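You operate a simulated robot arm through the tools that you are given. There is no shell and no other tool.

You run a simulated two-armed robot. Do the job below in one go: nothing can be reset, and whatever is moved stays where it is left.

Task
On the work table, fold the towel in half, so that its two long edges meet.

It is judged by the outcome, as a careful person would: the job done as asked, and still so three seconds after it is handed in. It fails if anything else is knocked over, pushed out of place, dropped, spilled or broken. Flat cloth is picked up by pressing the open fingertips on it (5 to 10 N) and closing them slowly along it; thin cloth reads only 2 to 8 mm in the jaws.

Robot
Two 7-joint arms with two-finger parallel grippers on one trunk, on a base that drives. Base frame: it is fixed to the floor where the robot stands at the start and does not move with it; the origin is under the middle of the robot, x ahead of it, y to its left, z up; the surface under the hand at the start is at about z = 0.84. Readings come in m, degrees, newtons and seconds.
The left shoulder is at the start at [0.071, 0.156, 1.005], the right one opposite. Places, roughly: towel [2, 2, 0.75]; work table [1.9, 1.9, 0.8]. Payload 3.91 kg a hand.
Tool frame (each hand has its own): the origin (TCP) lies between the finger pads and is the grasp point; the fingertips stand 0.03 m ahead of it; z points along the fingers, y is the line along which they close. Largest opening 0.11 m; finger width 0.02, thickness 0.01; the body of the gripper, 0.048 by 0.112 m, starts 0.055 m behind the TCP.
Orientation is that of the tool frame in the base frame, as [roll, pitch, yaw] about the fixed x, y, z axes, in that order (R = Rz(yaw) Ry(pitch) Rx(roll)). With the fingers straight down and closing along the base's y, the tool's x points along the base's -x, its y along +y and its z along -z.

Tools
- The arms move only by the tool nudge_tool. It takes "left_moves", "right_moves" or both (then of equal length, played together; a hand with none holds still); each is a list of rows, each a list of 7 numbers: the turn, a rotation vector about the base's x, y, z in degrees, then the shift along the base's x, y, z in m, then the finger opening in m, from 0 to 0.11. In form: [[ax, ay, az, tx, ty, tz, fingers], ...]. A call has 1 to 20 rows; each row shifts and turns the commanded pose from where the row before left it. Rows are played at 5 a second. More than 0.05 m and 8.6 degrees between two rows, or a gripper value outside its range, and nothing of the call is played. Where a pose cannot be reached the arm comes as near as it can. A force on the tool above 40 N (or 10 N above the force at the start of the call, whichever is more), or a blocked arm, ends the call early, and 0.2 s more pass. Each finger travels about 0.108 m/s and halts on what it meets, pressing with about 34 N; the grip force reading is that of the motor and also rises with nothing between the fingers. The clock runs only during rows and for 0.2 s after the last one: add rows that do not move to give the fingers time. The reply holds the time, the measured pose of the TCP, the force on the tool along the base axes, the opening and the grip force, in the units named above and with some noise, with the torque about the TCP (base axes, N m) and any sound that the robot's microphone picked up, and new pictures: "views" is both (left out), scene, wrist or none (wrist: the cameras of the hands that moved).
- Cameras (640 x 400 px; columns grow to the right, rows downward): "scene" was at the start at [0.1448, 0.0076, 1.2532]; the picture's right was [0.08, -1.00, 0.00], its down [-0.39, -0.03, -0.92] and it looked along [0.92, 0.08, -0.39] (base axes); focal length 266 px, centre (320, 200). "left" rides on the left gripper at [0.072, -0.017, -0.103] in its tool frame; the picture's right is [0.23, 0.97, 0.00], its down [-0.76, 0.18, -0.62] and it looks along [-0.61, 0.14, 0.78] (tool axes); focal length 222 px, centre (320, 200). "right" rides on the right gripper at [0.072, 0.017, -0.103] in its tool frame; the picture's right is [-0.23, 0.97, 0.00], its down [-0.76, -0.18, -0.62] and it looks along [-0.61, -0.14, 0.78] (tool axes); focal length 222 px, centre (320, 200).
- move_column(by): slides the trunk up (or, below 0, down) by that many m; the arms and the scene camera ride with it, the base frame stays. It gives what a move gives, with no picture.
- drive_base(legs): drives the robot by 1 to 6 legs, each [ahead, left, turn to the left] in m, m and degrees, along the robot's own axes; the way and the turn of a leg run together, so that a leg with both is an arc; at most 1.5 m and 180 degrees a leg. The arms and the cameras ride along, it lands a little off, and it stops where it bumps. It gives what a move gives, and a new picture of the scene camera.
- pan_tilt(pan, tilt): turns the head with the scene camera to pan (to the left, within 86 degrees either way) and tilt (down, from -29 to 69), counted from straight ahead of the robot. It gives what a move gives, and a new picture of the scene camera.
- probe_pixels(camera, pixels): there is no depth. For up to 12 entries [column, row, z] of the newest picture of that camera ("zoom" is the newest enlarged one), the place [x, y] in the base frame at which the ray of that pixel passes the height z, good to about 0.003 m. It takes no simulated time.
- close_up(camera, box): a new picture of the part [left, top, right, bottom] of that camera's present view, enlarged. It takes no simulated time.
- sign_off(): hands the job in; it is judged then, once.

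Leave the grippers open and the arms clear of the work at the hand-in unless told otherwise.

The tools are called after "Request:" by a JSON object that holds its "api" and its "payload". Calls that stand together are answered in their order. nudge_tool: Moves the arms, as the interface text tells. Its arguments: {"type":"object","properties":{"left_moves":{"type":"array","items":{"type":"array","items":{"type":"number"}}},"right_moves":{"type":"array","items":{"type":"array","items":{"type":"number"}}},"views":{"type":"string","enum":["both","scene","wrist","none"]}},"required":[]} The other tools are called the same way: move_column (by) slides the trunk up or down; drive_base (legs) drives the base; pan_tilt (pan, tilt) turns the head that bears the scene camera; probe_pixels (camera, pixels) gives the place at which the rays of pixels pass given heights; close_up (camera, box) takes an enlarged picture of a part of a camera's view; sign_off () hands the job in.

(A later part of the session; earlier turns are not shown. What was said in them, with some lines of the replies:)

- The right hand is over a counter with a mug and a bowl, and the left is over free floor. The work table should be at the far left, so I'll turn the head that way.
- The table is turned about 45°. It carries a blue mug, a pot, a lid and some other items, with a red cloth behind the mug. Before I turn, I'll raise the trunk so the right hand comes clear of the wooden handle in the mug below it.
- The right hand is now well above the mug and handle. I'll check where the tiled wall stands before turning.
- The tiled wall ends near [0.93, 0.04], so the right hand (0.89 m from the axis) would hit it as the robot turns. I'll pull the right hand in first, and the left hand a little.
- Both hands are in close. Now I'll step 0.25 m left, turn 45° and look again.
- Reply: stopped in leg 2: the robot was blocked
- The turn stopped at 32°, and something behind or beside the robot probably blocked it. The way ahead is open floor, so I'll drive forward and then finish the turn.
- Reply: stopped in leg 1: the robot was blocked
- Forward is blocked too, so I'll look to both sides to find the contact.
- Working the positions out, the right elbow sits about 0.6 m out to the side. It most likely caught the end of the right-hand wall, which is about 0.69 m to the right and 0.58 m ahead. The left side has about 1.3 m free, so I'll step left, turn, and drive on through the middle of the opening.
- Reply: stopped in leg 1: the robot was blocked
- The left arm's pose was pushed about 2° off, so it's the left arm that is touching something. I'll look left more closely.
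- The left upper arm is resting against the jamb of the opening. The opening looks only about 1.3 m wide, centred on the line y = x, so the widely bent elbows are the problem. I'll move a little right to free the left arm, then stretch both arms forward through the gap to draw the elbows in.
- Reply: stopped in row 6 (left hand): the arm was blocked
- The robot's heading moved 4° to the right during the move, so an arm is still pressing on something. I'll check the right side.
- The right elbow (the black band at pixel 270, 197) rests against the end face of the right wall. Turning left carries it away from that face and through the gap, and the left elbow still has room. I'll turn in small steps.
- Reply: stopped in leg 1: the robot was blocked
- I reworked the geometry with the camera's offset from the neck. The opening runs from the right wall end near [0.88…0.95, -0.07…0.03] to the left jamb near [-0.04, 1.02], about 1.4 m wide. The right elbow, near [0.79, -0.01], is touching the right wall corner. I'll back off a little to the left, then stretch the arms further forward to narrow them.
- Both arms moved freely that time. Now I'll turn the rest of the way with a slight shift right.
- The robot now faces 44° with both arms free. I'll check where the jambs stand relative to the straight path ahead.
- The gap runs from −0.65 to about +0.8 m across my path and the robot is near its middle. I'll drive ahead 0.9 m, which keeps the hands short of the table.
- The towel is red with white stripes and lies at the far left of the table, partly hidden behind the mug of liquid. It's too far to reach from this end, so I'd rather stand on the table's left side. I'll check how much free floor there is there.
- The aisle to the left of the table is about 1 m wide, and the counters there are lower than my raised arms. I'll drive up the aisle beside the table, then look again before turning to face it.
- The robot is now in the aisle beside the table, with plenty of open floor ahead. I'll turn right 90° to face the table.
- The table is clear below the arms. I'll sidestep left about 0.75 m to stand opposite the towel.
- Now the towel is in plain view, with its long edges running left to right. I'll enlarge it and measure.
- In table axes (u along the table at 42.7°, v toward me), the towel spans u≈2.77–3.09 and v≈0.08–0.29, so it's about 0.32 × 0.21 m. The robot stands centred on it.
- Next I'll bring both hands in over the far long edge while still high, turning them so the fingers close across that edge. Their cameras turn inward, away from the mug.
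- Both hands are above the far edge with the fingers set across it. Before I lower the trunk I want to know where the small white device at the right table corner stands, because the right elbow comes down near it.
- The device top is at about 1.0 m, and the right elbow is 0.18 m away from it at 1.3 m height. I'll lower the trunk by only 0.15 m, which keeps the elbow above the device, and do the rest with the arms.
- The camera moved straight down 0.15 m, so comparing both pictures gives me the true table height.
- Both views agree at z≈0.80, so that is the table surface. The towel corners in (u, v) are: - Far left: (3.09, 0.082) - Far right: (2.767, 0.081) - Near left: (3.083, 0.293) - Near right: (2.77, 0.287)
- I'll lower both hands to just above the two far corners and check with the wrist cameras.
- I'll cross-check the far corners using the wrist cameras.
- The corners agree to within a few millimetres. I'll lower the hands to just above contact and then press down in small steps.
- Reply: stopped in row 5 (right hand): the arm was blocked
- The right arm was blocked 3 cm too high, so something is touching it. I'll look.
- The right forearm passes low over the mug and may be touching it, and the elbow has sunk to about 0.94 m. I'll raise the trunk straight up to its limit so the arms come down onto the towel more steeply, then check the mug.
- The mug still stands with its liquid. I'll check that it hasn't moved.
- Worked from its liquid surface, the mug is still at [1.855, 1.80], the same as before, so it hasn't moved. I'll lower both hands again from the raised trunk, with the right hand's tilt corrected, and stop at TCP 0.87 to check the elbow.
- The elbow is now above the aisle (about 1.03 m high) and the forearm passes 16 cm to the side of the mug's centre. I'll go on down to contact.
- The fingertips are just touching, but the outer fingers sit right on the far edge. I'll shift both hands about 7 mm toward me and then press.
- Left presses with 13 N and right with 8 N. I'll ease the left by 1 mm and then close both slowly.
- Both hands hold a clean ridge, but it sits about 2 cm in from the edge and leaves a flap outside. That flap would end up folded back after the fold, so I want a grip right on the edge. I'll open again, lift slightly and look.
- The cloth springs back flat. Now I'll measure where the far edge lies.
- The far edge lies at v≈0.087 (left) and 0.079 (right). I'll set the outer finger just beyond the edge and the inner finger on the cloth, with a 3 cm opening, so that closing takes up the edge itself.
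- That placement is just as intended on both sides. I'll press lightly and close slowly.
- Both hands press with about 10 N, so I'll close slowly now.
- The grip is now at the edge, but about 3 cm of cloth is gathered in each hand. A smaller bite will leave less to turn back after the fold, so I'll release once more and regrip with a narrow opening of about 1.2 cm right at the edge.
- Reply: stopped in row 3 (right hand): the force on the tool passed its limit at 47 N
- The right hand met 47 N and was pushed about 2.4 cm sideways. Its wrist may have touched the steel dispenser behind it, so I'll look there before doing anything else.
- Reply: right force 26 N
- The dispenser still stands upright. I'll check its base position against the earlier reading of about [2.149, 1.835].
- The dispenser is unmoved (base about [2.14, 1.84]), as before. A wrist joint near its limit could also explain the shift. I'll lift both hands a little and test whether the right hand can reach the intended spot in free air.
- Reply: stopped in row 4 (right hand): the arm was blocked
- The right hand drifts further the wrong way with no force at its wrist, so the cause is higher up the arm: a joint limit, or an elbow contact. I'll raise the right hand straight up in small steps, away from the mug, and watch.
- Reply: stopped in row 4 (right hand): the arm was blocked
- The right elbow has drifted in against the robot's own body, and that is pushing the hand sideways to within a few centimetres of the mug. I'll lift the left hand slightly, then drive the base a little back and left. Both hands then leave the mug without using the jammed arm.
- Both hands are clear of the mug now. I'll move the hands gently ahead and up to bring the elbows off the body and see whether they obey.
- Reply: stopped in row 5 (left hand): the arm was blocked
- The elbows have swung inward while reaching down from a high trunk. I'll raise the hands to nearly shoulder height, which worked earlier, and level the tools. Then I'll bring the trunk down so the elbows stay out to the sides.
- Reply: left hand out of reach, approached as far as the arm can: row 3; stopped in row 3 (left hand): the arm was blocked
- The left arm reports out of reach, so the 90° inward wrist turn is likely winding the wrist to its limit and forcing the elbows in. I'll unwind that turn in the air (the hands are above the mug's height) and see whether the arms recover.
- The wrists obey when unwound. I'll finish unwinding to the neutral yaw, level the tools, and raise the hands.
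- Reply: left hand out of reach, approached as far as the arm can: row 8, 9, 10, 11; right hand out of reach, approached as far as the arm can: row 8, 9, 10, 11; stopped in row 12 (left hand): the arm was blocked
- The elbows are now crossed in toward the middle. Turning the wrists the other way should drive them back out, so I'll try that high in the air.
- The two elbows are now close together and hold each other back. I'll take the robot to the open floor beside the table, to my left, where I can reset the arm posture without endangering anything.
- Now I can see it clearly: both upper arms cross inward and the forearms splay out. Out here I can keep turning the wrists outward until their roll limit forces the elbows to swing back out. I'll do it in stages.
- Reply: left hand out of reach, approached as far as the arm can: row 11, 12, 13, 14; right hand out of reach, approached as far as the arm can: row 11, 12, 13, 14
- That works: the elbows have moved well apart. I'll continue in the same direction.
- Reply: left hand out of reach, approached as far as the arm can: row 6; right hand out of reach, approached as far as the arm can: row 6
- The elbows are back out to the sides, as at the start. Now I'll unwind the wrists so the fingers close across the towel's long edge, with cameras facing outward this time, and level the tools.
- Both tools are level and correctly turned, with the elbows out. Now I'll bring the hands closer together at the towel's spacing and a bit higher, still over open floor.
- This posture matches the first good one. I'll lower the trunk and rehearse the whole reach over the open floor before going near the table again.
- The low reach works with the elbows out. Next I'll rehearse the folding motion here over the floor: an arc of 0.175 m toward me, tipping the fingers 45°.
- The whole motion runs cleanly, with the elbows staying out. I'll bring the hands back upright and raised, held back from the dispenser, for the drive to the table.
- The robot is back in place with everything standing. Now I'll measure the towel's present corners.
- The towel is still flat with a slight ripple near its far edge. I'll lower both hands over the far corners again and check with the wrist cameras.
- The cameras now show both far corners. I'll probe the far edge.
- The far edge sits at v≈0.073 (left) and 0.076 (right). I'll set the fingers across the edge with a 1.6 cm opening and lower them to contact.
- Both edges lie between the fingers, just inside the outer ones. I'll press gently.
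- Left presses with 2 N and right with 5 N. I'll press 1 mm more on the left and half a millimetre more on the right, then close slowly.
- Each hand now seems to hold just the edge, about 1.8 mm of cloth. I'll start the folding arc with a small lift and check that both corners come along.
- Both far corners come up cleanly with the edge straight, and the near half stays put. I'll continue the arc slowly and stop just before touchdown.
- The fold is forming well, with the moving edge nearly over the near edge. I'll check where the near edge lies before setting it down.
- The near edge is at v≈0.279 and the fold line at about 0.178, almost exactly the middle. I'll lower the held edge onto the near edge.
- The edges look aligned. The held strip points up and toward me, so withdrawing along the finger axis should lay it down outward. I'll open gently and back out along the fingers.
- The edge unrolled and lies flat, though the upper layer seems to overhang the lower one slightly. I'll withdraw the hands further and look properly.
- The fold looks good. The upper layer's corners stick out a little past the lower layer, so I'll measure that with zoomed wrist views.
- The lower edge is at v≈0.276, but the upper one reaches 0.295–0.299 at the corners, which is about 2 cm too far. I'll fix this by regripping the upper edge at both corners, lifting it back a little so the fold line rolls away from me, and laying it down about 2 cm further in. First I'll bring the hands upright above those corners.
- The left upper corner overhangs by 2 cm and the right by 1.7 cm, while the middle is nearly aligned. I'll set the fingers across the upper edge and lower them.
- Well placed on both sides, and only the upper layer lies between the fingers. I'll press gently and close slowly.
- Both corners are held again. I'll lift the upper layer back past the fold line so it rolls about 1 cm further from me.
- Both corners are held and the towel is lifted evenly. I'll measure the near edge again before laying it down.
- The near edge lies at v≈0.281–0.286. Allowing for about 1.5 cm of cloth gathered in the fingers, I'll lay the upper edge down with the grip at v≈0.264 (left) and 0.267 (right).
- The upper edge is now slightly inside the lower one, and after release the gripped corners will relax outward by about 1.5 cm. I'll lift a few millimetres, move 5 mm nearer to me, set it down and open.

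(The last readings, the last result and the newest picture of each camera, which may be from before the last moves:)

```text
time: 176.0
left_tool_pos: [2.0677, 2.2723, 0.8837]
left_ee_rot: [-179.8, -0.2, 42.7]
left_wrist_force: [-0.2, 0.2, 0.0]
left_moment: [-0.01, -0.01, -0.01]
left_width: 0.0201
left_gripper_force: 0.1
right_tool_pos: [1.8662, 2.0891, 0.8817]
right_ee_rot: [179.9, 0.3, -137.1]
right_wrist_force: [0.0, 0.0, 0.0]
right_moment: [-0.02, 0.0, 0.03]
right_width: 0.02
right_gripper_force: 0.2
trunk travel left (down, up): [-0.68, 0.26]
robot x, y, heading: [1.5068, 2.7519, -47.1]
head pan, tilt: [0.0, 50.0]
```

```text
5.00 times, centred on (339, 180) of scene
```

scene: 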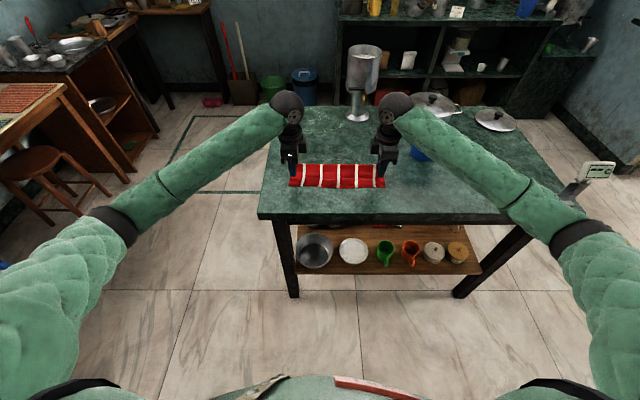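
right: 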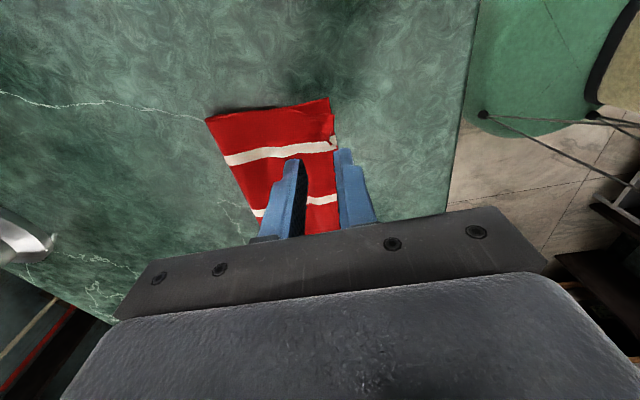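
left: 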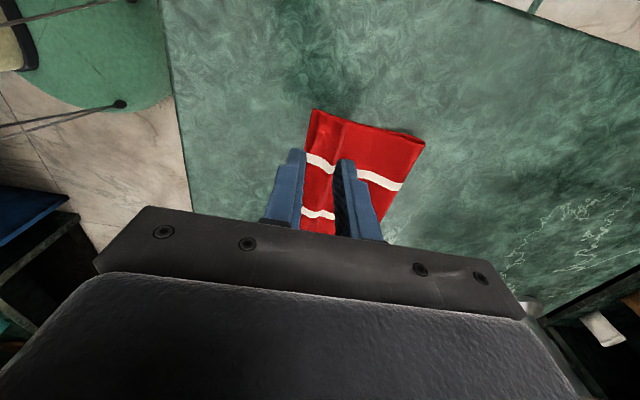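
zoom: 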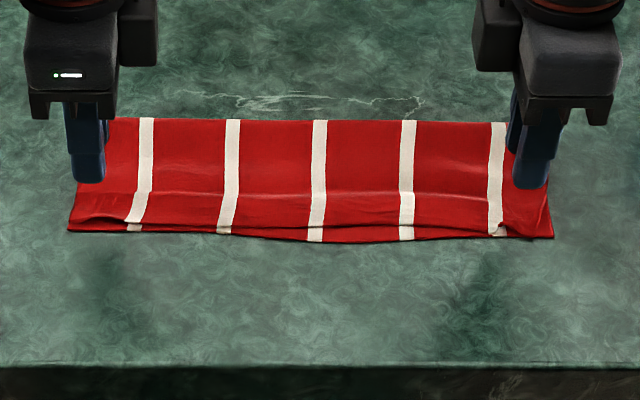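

The two edges now nearly coincide at the corners. I'll back the hands away and inspect the whole edge.

Request:
{"api": "nudge_tool", "payload": {"left_moves": [[0, 0, 0, 0, 0, 0.03, 0.03], [0, 0, 0, 0, 0, 0.04, 0.03], [0, 0, 0, 0.02, 0.018, 0.03, 0.03], [0, 0, 0, 0.03, 0.027, 0.0, 0.03], [0, 0, 0, 0.03, 0.027, 0.0, 0.03], [0, 0, 0, 0, 0, 0, 0.03]], "right_moves": [[0, 0, 0, 0, 0, 0.03, 0.03], [0, 0, 0, 0, 0, 0.04, 0.03], [0, 0, 0, -0.012, -0.01, 0.03, 0.03], [0, 0, 0, -0.015, -0.014, 0.01, 0.03], [0, 0, 0, -0.015, -0.014, 0.01, 0.03], [0, 0, 0, 0, 0, 0, 0.03]]}}

Request:
{"api": "close_up", "payload": {"camera": "scene", "box": [283, 155, 395, 225]}}

Request:
{"api": "close_up", "payload": {"camera": "left", "box": [160, 80, 352, 200]}}

Request:
{"api": "close_up", "payload": {"camera": "right", "box": [260, 80, 452, 200]}}

```text
time: 177.4
left_tool_pos: [2.1481, 2.3446, 0.9835]
left_ee_rot: [-180.0, -0.3, 42.6]
left_wrist_force: [-0.9, -0.5, 0.6]
left_moment: [0.02, 0.0, -0.05]
left_width: 0.0301
left_gripper_force: 0.1
right_tool_pos: [1.8224, 2.0503, 1.0034]
right_ee_rot: [179.8, 0.2, -137.1]
right_wrist_force: [0.3, -1.3, -0.1]
right_moment: [-0.02, 0.0, -0.02]
right_width: 0.0301
right_gripper_force: 0.2
trunk travel left (down, up): [-0.68, 0.26]
robot x, y, heading: [1.5073, 2.7519, -46.8]
head pan, tilt: [0.0, 50.0]
```

scene: 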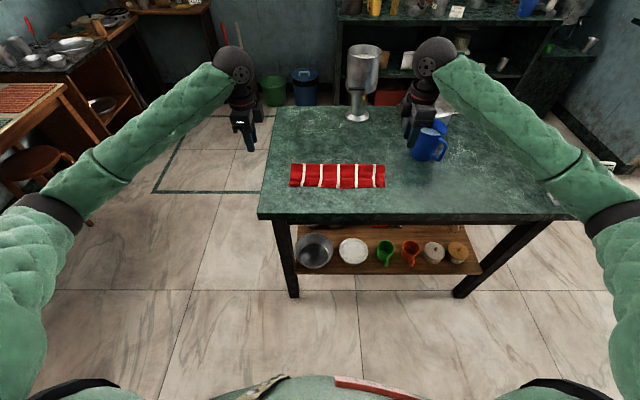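
right: 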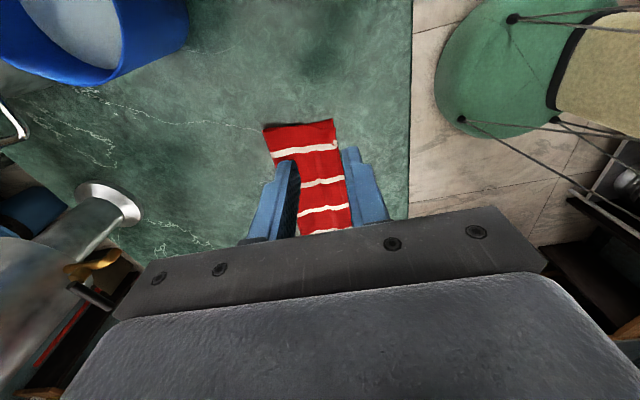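
left: 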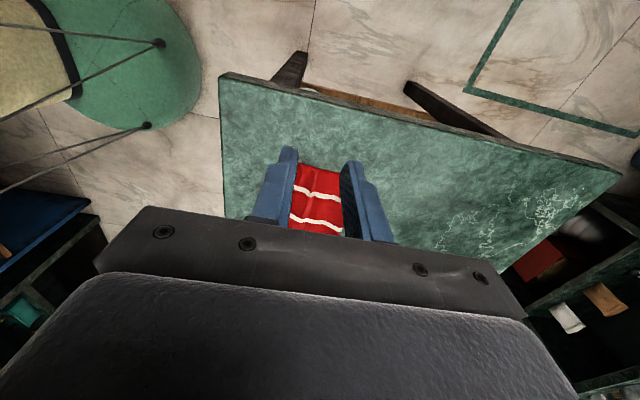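

```text
5.71 times, centred on (339, 190) of scene
```

zoom: 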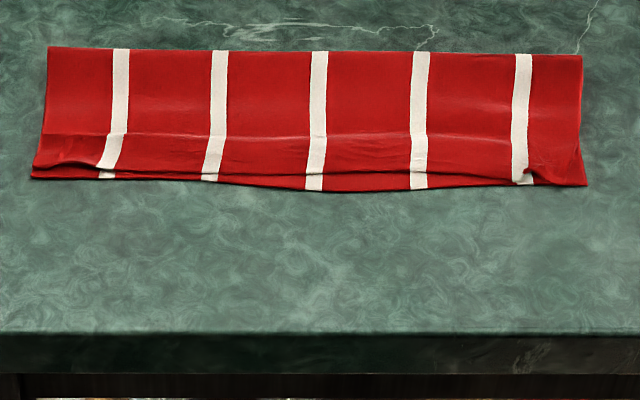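

```text
3.33 times, centred on (256, 140) of left
```

zoom: 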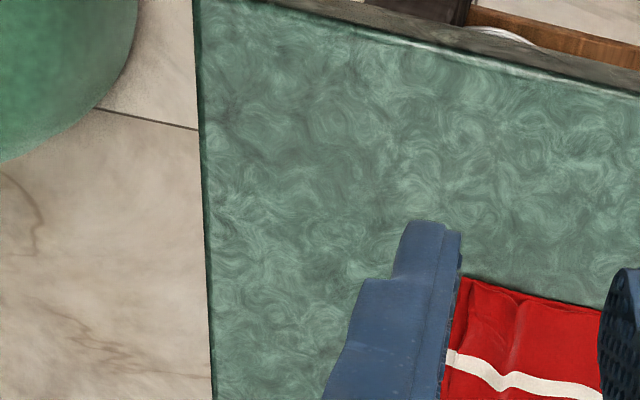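

```text
3.33 times, centred on (356, 140) of right
```

zoom: 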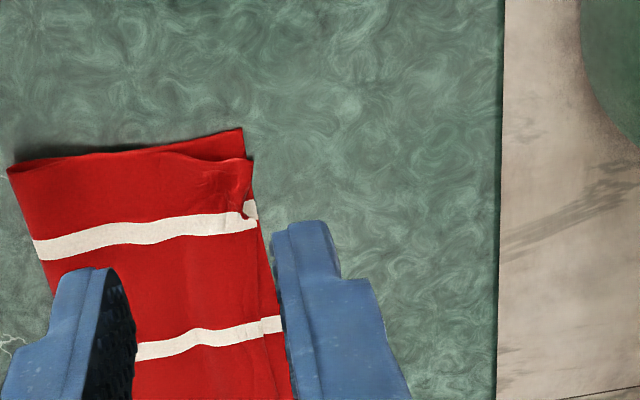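

The fold is good. Only the middle of the upper edge sits about 1 cm inside, because of a soft ripple in the upper layer. I'll smooth that ripple lightly toward the open edge with closed fingertips, starting by placing both hands above the upper layer near the fold.

Request:
{"api": "nudge_tool", "payload": {"left_moves": [[0, 0, 0, -0.01356, -0.02916, 0, 0.0], [0, 0, 0, -0.01356, -0.02916, 0, 0.0], [0, 0, 0, -0.01356, -0.02916, 0, 0.0], [0, 0, 0, -0.01356, -0.02916, 0, 0.0], [0, 0, 0, -0.01356, -0.02916, 0, 0.0], [0, 0, 0, 0, 0, -0.0267, 0.0], [0, 0, 0, 0, 0, -0.0267, 0.0], [0, 0, 0, 0, 0, -0.0267, 0.0], [0, 0, 0, 0, 0, -0.0267, 0.0], [0, 0, 0, 0, 0, -0.0267, 0.0], [0, 0, 0, 0, 0, 0, 0.0]], "right_moves": [[0, 0, 0, 0.0251, 0.0053, 0, 0.0], [0, 0, 0, 0.0251, 0.0053, 0, 0.0], [0, 0, 0, 0.0251, 0.0053, 0, 0.0], [0, 0, 0, 0.0251, 0.0053, 0, 0.0], [0, 0, 0, 0.0251, 0.0053, 0, 0.0], [0, 0, 0, 0, 0, -0.0307, 0.0], [0, 0, 0, 0, 0, -0.0307, 0.0], [0, 0, 0, 0, 0, -0.0307, 0.0], [0, 0, 0, 0, 0, -0.0307, 0.0], [0, 0, 0, 0, 0, -0.0307, 0.0], [0, 0, 0, 0, 0, 0, 0.0]]}}

Request:
{"api": "close_up", "payload": {"camera": "scene", "box": [259, 130, 419, 230]}}

```text
time: 179.8
left_tool_pos: [2.0794, 2.1984, 0.8512]
left_ee_rot: [179.9, -0.2, 42.7]
left_wrist_force: [0.9, 0.4, 0.7]
left_moment: [0.01, 0.03, -0.01]
left_width: 0.0
left_gripper_force: 33.6
right_tool_pos: [1.9479, 2.0778, 0.85]
right_ee_rot: [179.9, 0.2, -137.1]
right_wrist_force: [-0.5, -0.5, 0.5]
right_moment: [-0.01, 0.04, 0.0]
right_width: 0.0002
right_gripper_force: 34.1
trunk travel left (down, up): [-0.68, 0.26]
robot x, y, heading: [1.5071, 2.754, -47.3]
head pan, tilt: [0.0, 50.0]
```

scene: 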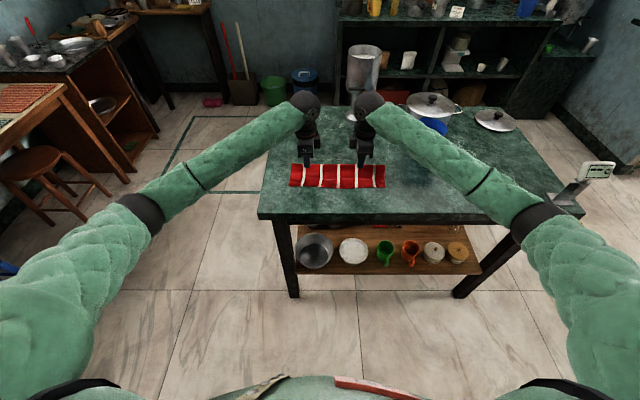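
right: 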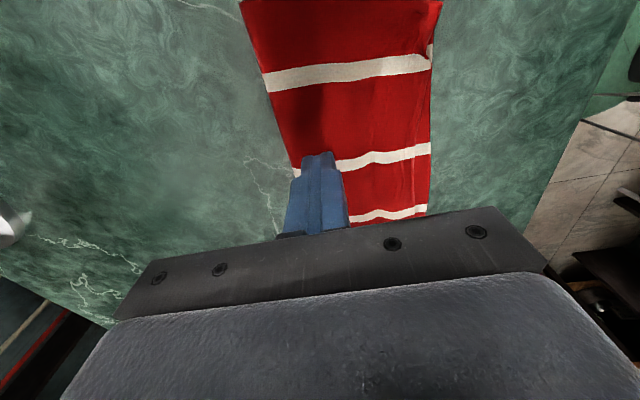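
left: 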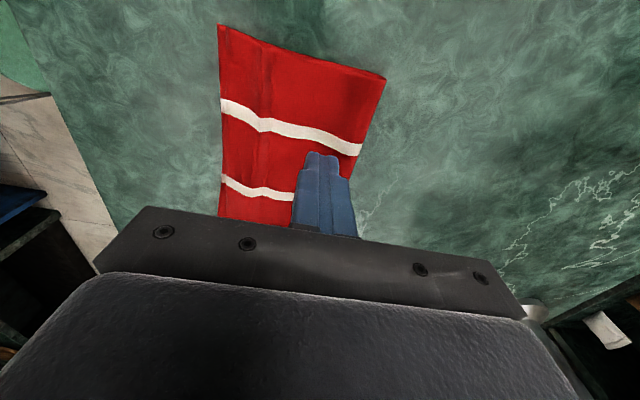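

```text
4.00 times, centred on (339, 180) of scene
```

zoom: 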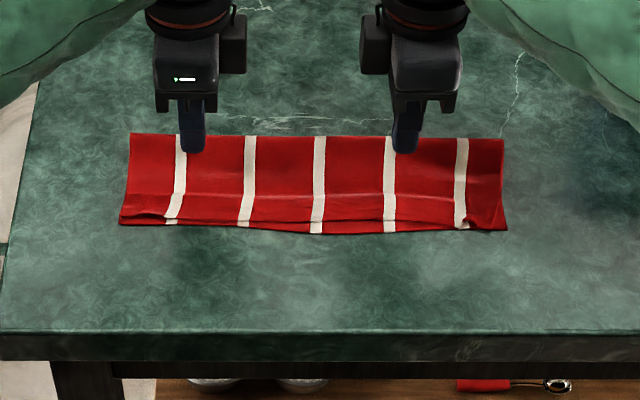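

Request:
{"api": "nudge_tool", "payload": {"left_moves": [[0, 0, 0, -0.007, -0.007, -0.004, 0.0], [0, 0, 0, 0, 0, -0.004, 0.0], [0, 0, 0, 0, 0, -0.004, 0.0], [0, 0, 0, 0, 0, -0.002, 0.0], [0, 0, 0, 0, 0, 0, 0.0]], "right_moves": [[0, 0, 0, 0, 0, -0.004, 0.0], [0, 0, 0, 0, 0, -0.004, 0.0], [0, 0, 0, 0, 0, -0.004, 0.0], [0, 0, 0, 0, 0, -0.002, 0.0], [0, 0, 0, 0, 0, 0, 0.0]], "views": "none"}}

```text
time: 181.0
left_tool_pos: [2.071, 2.1929, 0.8382]
left_ee_rot: [-179.9, -0.2, 42.7]
left_wrist_force: [0.2, -0.3, 0.1]
left_moment: [0.0, -0.01, 0.0]
left_width: 0.0001
left_gripper_force: 34.1
right_tool_pos: [1.9481, 2.0783, 0.8356]
right_ee_rot: [179.8, 0.2, -137.1]
right_wrist_force: [1.0, -0.9, 0.4]
right_moment: [0.02, -0.03, -0.03]
right_width: 0.0001
right_gripper_force: 34.0
trunk travel left (down, up): [-0.68, 0.26]
robot x, y, heading: [1.5062, 2.7496, -47.1]
head pan, tilt: [0.0, 50.0]
```

Request:
{"api": "nudge_tool", "payload": {"left_moves": [[0, 0, 0, 0, 0, -0.002, 0.0], [0, 0, 0, 0, 0, -0.002, 0.0], [0, 0, 0, 0, 0, 0, 0.0]], "right_moves": [[0, 0, 0, 0, 0, -0.001, 0.0], [0, 0, 0, 0, 0, -0.001, 0.0], [0, 0, 0, 0, 0, 0, 0.0]], "views": "none"}}

```text
time: 181.8
left_tool_pos: [2.072, 2.195, 0.8339]
left_ee_rot: [-179.8, -0.2, 42.7]
left_wrist_force: [-0.4, 0.3, 0.0]
left_moment: [-0.02, 0.02, -0.01]
left_width: 0.0
left_gripper_force: 34.0
right_tool_pos: [1.9485, 2.0781, 0.8329]
right_ee_rot: [179.8, 0.2, -137.2]
right_wrist_force: [-0.8, 0.4, 0.3]
right_moment: [0.01, 0.01, 0.01]
right_width: 0.0
right_gripper_force: 33.6
trunk travel left (down, up): [-0.68, 0.26]
robot x, y, heading: [1.5054, 2.7494, -46.9]
head pan, tilt: [0.0, 50.0]
```

The tips are just skimming the cloth with almost no force. I'll sweep gently toward the open edge at 1 mm lower.

Request:
{"api": "nudge_tool", "payload": {"left_moves": [[0, 0, 0, 0, 0, -0.001, 0.0], [0, 0, 0, -0.0035, 0.0038, 0, 0.0], [0, 0, 0, -0.0035, 0.0038, 0, 0.0], [0, 0, 0, -0.0035, 0.0038, 0, 0.0], [0, 0, 0, -0.0035, 0.0038, 0, 0.0], [0, 0, 0, -0.0035, 0.0038, 0, 0.0], [0, 0, 0, -0.0035, 0.0038, 0, 0.0], [0, 0, 0, -0.0035, 0.0038, 0, 0.0], [0, 0, 0, -0.0035, 0.0038, 0, 0.0], [0, 0, 0, 0, 0, 0, 0.0]], "right_moves": [[0, 0, 0, 0, 0, -0.001, 0.0], [0, 0, 0, -0.0035, 0.0038, 0, 0.0], [0, 0, 0, -0.0035, 0.0038, 0, 0.0], [0, 0, 0, -0.0035, 0.0038, 0, 0.0], [0, 0, 0, -0.0035, 0.0038, 0, 0.0], [0, 0, 0, -0.0035, 0.0038, 0, 0.0], [0, 0, 0, -0.0035, 0.0038, 0, 0.0], [0, 0, 0, -0.0035, 0.0038, 0, 0.0], [0, 0, 0, -0.0035, 0.0038, 0, 0.0], [0, 0, 0, 0, 0, 0, 0.0]]}}

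Request:
{"api": "close_up", "payload": {"camera": "scene", "box": [283, 155, 395, 225]}}

```text
time: 184.0
left_tool_pos: [2.0424, 2.2252, 0.8321]
left_ee_rot: [-180.0, -0.2, 42.8]
left_wrist_force: [0.3, -0.6, 1.1]
left_moment: [0.0, 0.01, 0.01]
left_width: 0.0
left_gripper_force: 34.0
right_tool_pos: [1.9209, 2.1097, 0.8325]
right_ee_rot: [179.8, 0.2, -137.0]
right_wrist_force: [-0.1, -0.8, 0.0]
right_moment: [0.02, -0.01, -0.02]
right_width: 0.0002
right_gripper_force: 34.1
trunk travel left (down, up): [-0.68, 0.26]
robot x, y, heading: [1.5031, 2.7518, -47.1]
head pan, tilt: [0.0, 50.0]
```

scene: 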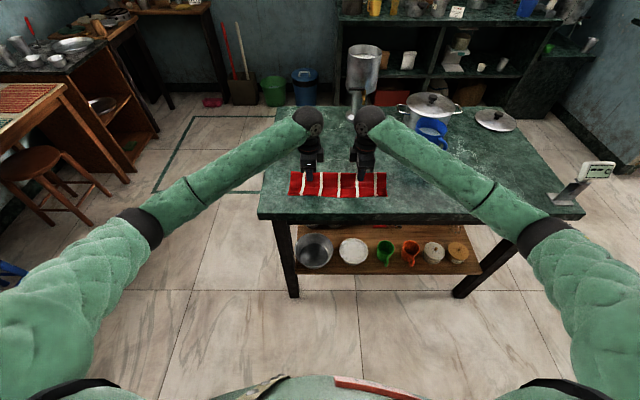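
right: 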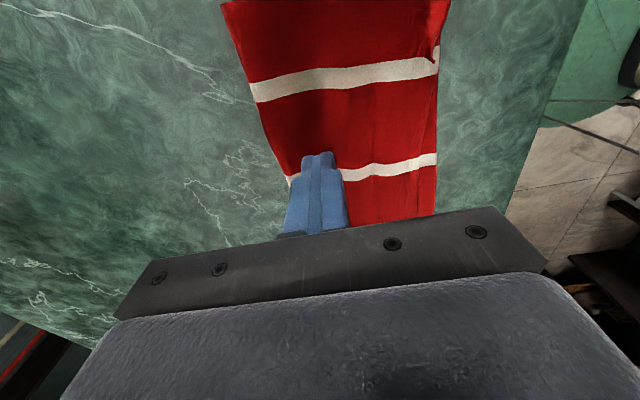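
left: 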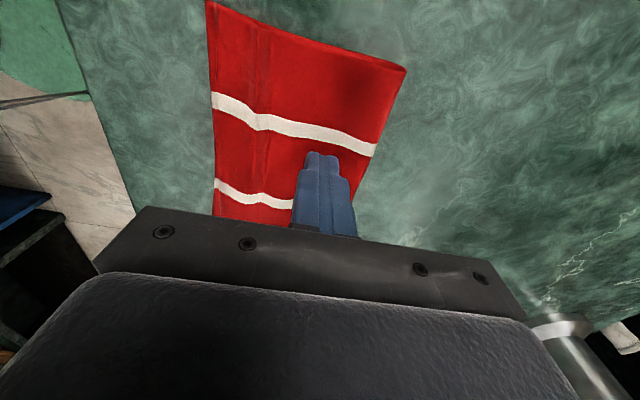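

```text
5.71 times, centred on (339, 190) of scene
```

zoom: 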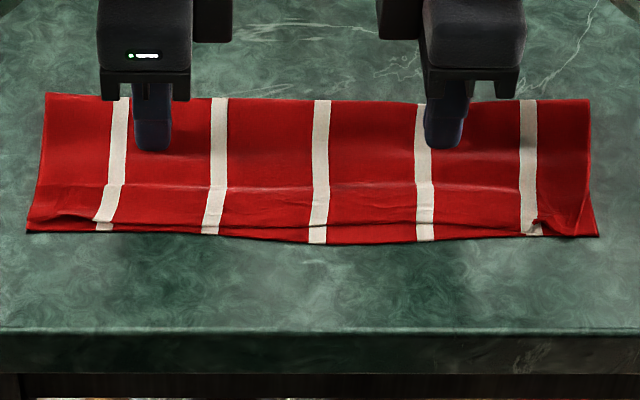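

The light sweep slid the folded towel as a whole about 4 cm toward me. It's still folded and still on the table, but I won't sweep like that again. I'll lift off and inspect the edges closely.

Request:
{"api": "nudge_tool", "payload": {"left_moves": [[0, 0, 0, 0, 0, 0.02, 0.0], [0, 0, 0, 0, 0, 0.03, 0.0], [0, 0, 0, 0, 0, 0.03, 0.0], [0, 0, 0, 0, 0, 0, 0.0]], "right_moves": [[0, 0, 0, 0, 0, 0.02, 0.0], [0, 0, 0, 0, 0, 0.03, 0.0], [0, 0, 0, 0, 0, 0.03, 0.0], [0, 0, 0, 0, 0, 0, 0.0]]}}

Request:
{"api": "close_up", "payload": {"camera": "right", "box": [250, 40, 490, 190]}}

Request:
{"api": "close_up", "payload": {"camera": "left", "box": [180, 60, 420, 210]}}

Request:
{"api": "close_up", "payload": {"camera": "scene", "box": [283, 155, 395, 225]}}

```text
time: 185.0
left_tool_pos: [2.0431, 2.2235, 0.9115]
left_ee_rot: [-179.9, -0.2, 42.7]
left_wrist_force: [0.2, 0.5, -0.9]
left_moment: [0.01, -0.02, -0.02]
left_width: 0.0
left_gripper_force: 33.3
right_tool_pos: [1.9215, 2.1089, 0.9125]
right_ee_rot: [179.8, 0.3, -137.0]
right_wrist_force: [-0.3, -0.5, -0.2]
right_moment: [-0.01, 0.02, -0.01]
right_width: 0.0002
right_gripper_force: 34.0
trunk travel left (down, up): [-0.68, 0.26]
robot x, y, heading: [1.5042, 2.7558, -47.1]
head pan, tilt: [0.0, 50.0]
```

scene: 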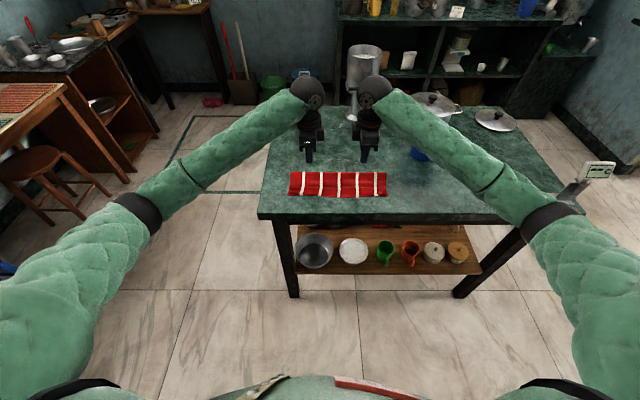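
right: 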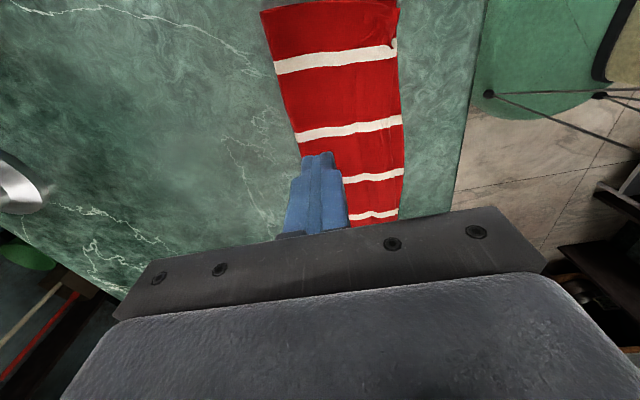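
left: 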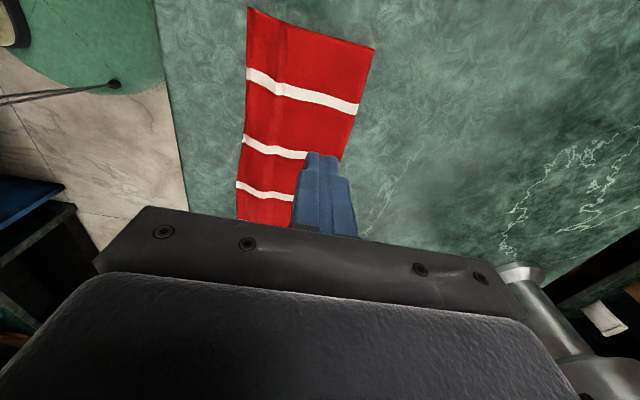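

```text
2.67 times, centred on (370, 115) of right
```

zoom: 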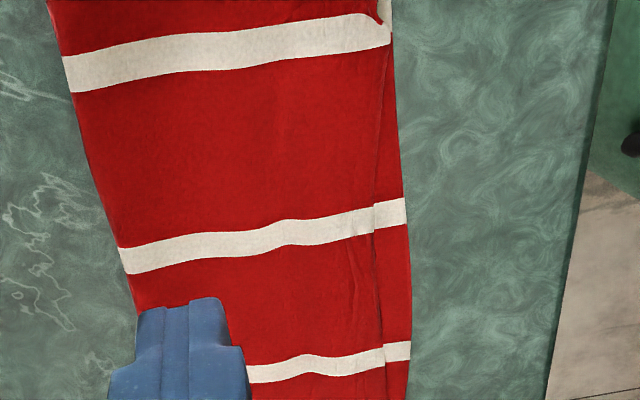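

```text
2.67 times, centred on (300, 135) of left
```

zoom: 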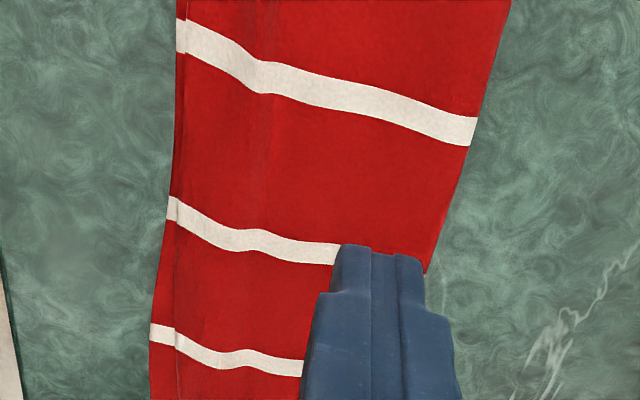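

```text
5.71 times, centred on (339, 190) of scene
```

zoom: 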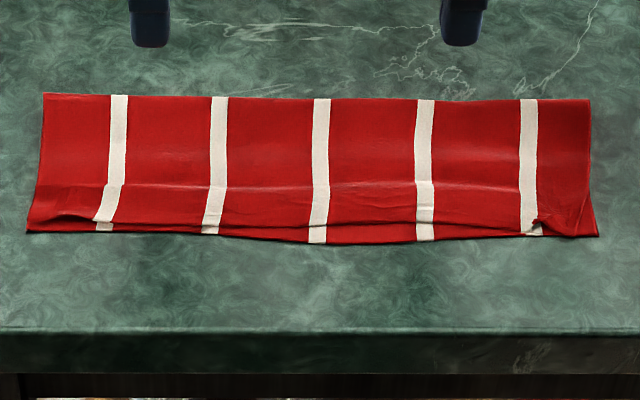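

Seen from above, the upper and lower edges coincide along the left part and at the right corner, and differ by at most about 1 cm in between. The fold is straight and lies flat, so I'll leave it. Now I'll raise both hands, open the grippers and pull them back clear of the table.

Request:
{"api": "nudge_tool", "payload": {"left_moves": [[0, 0, 0, 0, 0, 0.03, 0.0], [0, 0, 0, 0, 0, 0.04, 0.03], [0, 0, 0, 0, 0, 0.04, 0.06], [0, 0, 0, 0, 0, 0.04, 0.09], [0, 0, 0, -0.005, 0.03, 0.02, 0.11], [0, 0, 0, 0.0, 0.035, 0.02, 0.11], [0, 0, 0, 0.0, 0.035, 0.0, 0.11], [0, 0, 0, 0, 0, 0, 0.11], [0, 0, 0, 0, 0, 0, 0.11]], "right_moves": [[0, 0, 0, 0, 0, 0.03, 0.0], [0, 0, 0, 0, 0, 0.04, 0.03], [0, 0, 0, 0, 0, 0.04, 0.06], [0, 0, 0, 0, 0, 0.04, 0.09], [0, 0, 0, -0.03, 0.01, 0.02, 0.11], [0, 0, 0, -0.035, 0.005, 0.02, 0.11], [0, 0, 0, -0.035, 0.005, 0.0, 0.11], [0, 0, 0, 0, 0, 0, 0.11], [0, 0, 0, 0, 0, 0, 0.11]], "views": "scene"}}

Request:
{"api": "drive_base", "payload": {"legs": [[-0.1, 0.0, 0]]}}

Request:
{"api": "close_up", "payload": {"camera": "scene", "box": [240, 80, 560, 280]}}

```text
time: 187.0
left_tool_pos: [2.0376, 2.3215, 1.1009]
left_ee_rot: [-180.0, -0.2, 42.7]
left_wrist_force: [-0.2, -0.1, -0.5]
left_moment: [-0.01, 0.0, -0.04]
left_width: 0.11
left_gripper_force: 0.1
right_tool_pos: [1.8197, 2.1284, 1.1006]
right_ee_rot: [179.8, 0.3, -137.2]
right_wrist_force: [0.0, 0.1, -0.6]
right_moment: [-0.01, 0.02, -0.03]
right_width: 0.1102
right_gripper_force: 0.1
trunk travel left (down, up): [-0.68, 0.26]
robot x, y, heading: [1.5051, 2.7543, -47.1]
head pan, tilt: [0.0, 50.0]
```

scene: 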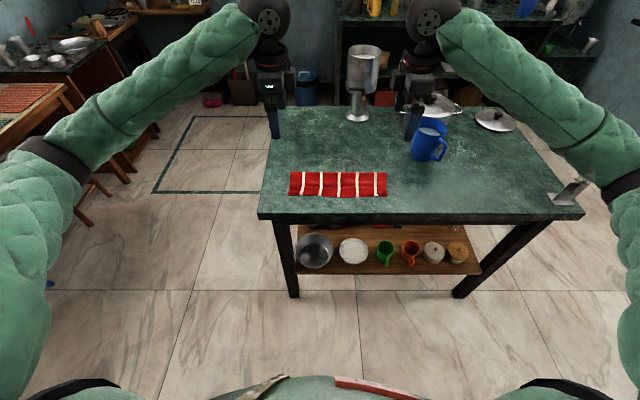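

```text
time: 188.2
left_tool_pos: [1.969, 2.3952, 1.1017]
left_ee_rot: [179.9, -0.2, 42.6]
left_wrist_force: [-0.9, 0.8, 0.2]
left_moment: [-0.05, -0.03, 0.0]
left_width: 0.1103
left_gripper_force: 0.0
right_tool_pos: [1.7499, 2.2018, 1.1019]
right_ee_rot: [-180.0, 0.3, -137.1]
right_wrist_force: [1.6, -0.7, 0.6]
right_moment: [-0.01, -0.03, -0.02]
right_width: 0.1097
right_gripper_force: 0.1
trunk travel left (down, up): [-0.68, 0.26]
robot x, y, heading: [1.4375, 2.8254, -46.9]
head pan, tilt: [0.0, 50.0]
```

scene: 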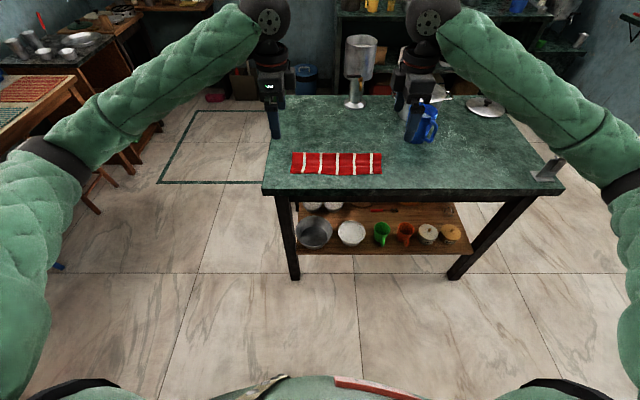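

```text
2.00 times, centred on (400, 180) of scene
```

zoom: 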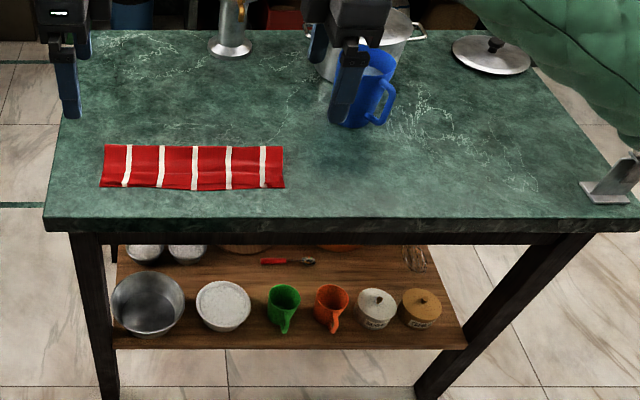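

The towel lies folded in half lengthwise on the work table. The mug, pot, lid, dispenser and small device all stand where they were. The grippers are open and the arms are clear, so I'm handing in.

Request:
{"api": "sign_off", "payload": {}}

```text
The job is handed in.
```

The towel is folded in half on the work table, with its two long edges meeting. The edges coincide along the left part and at the right corner. Between those, the upper edge sits up to about 1 cm inside the lower one, and the upper layer curls slightly at the right corner.

- **Towel position:** a light smoothing sweep at the end slid the folded towel about 4 cm toward the table's edge. It stayed folded and fully on the table.
- **Other objects:** the mug, pot, lid, dispenser and small device were all standing at hand-in. The mug and dispenser were unmoved when I measured them partway through.
- **Contacts on the way:** on the way in, the robot bumped the walls of the doorway several times. I saw nothing disturbed there, but I didn't go back to check that area.
- **Hand-in state:** both grippers are open and the arms are raised and clear of the towel.
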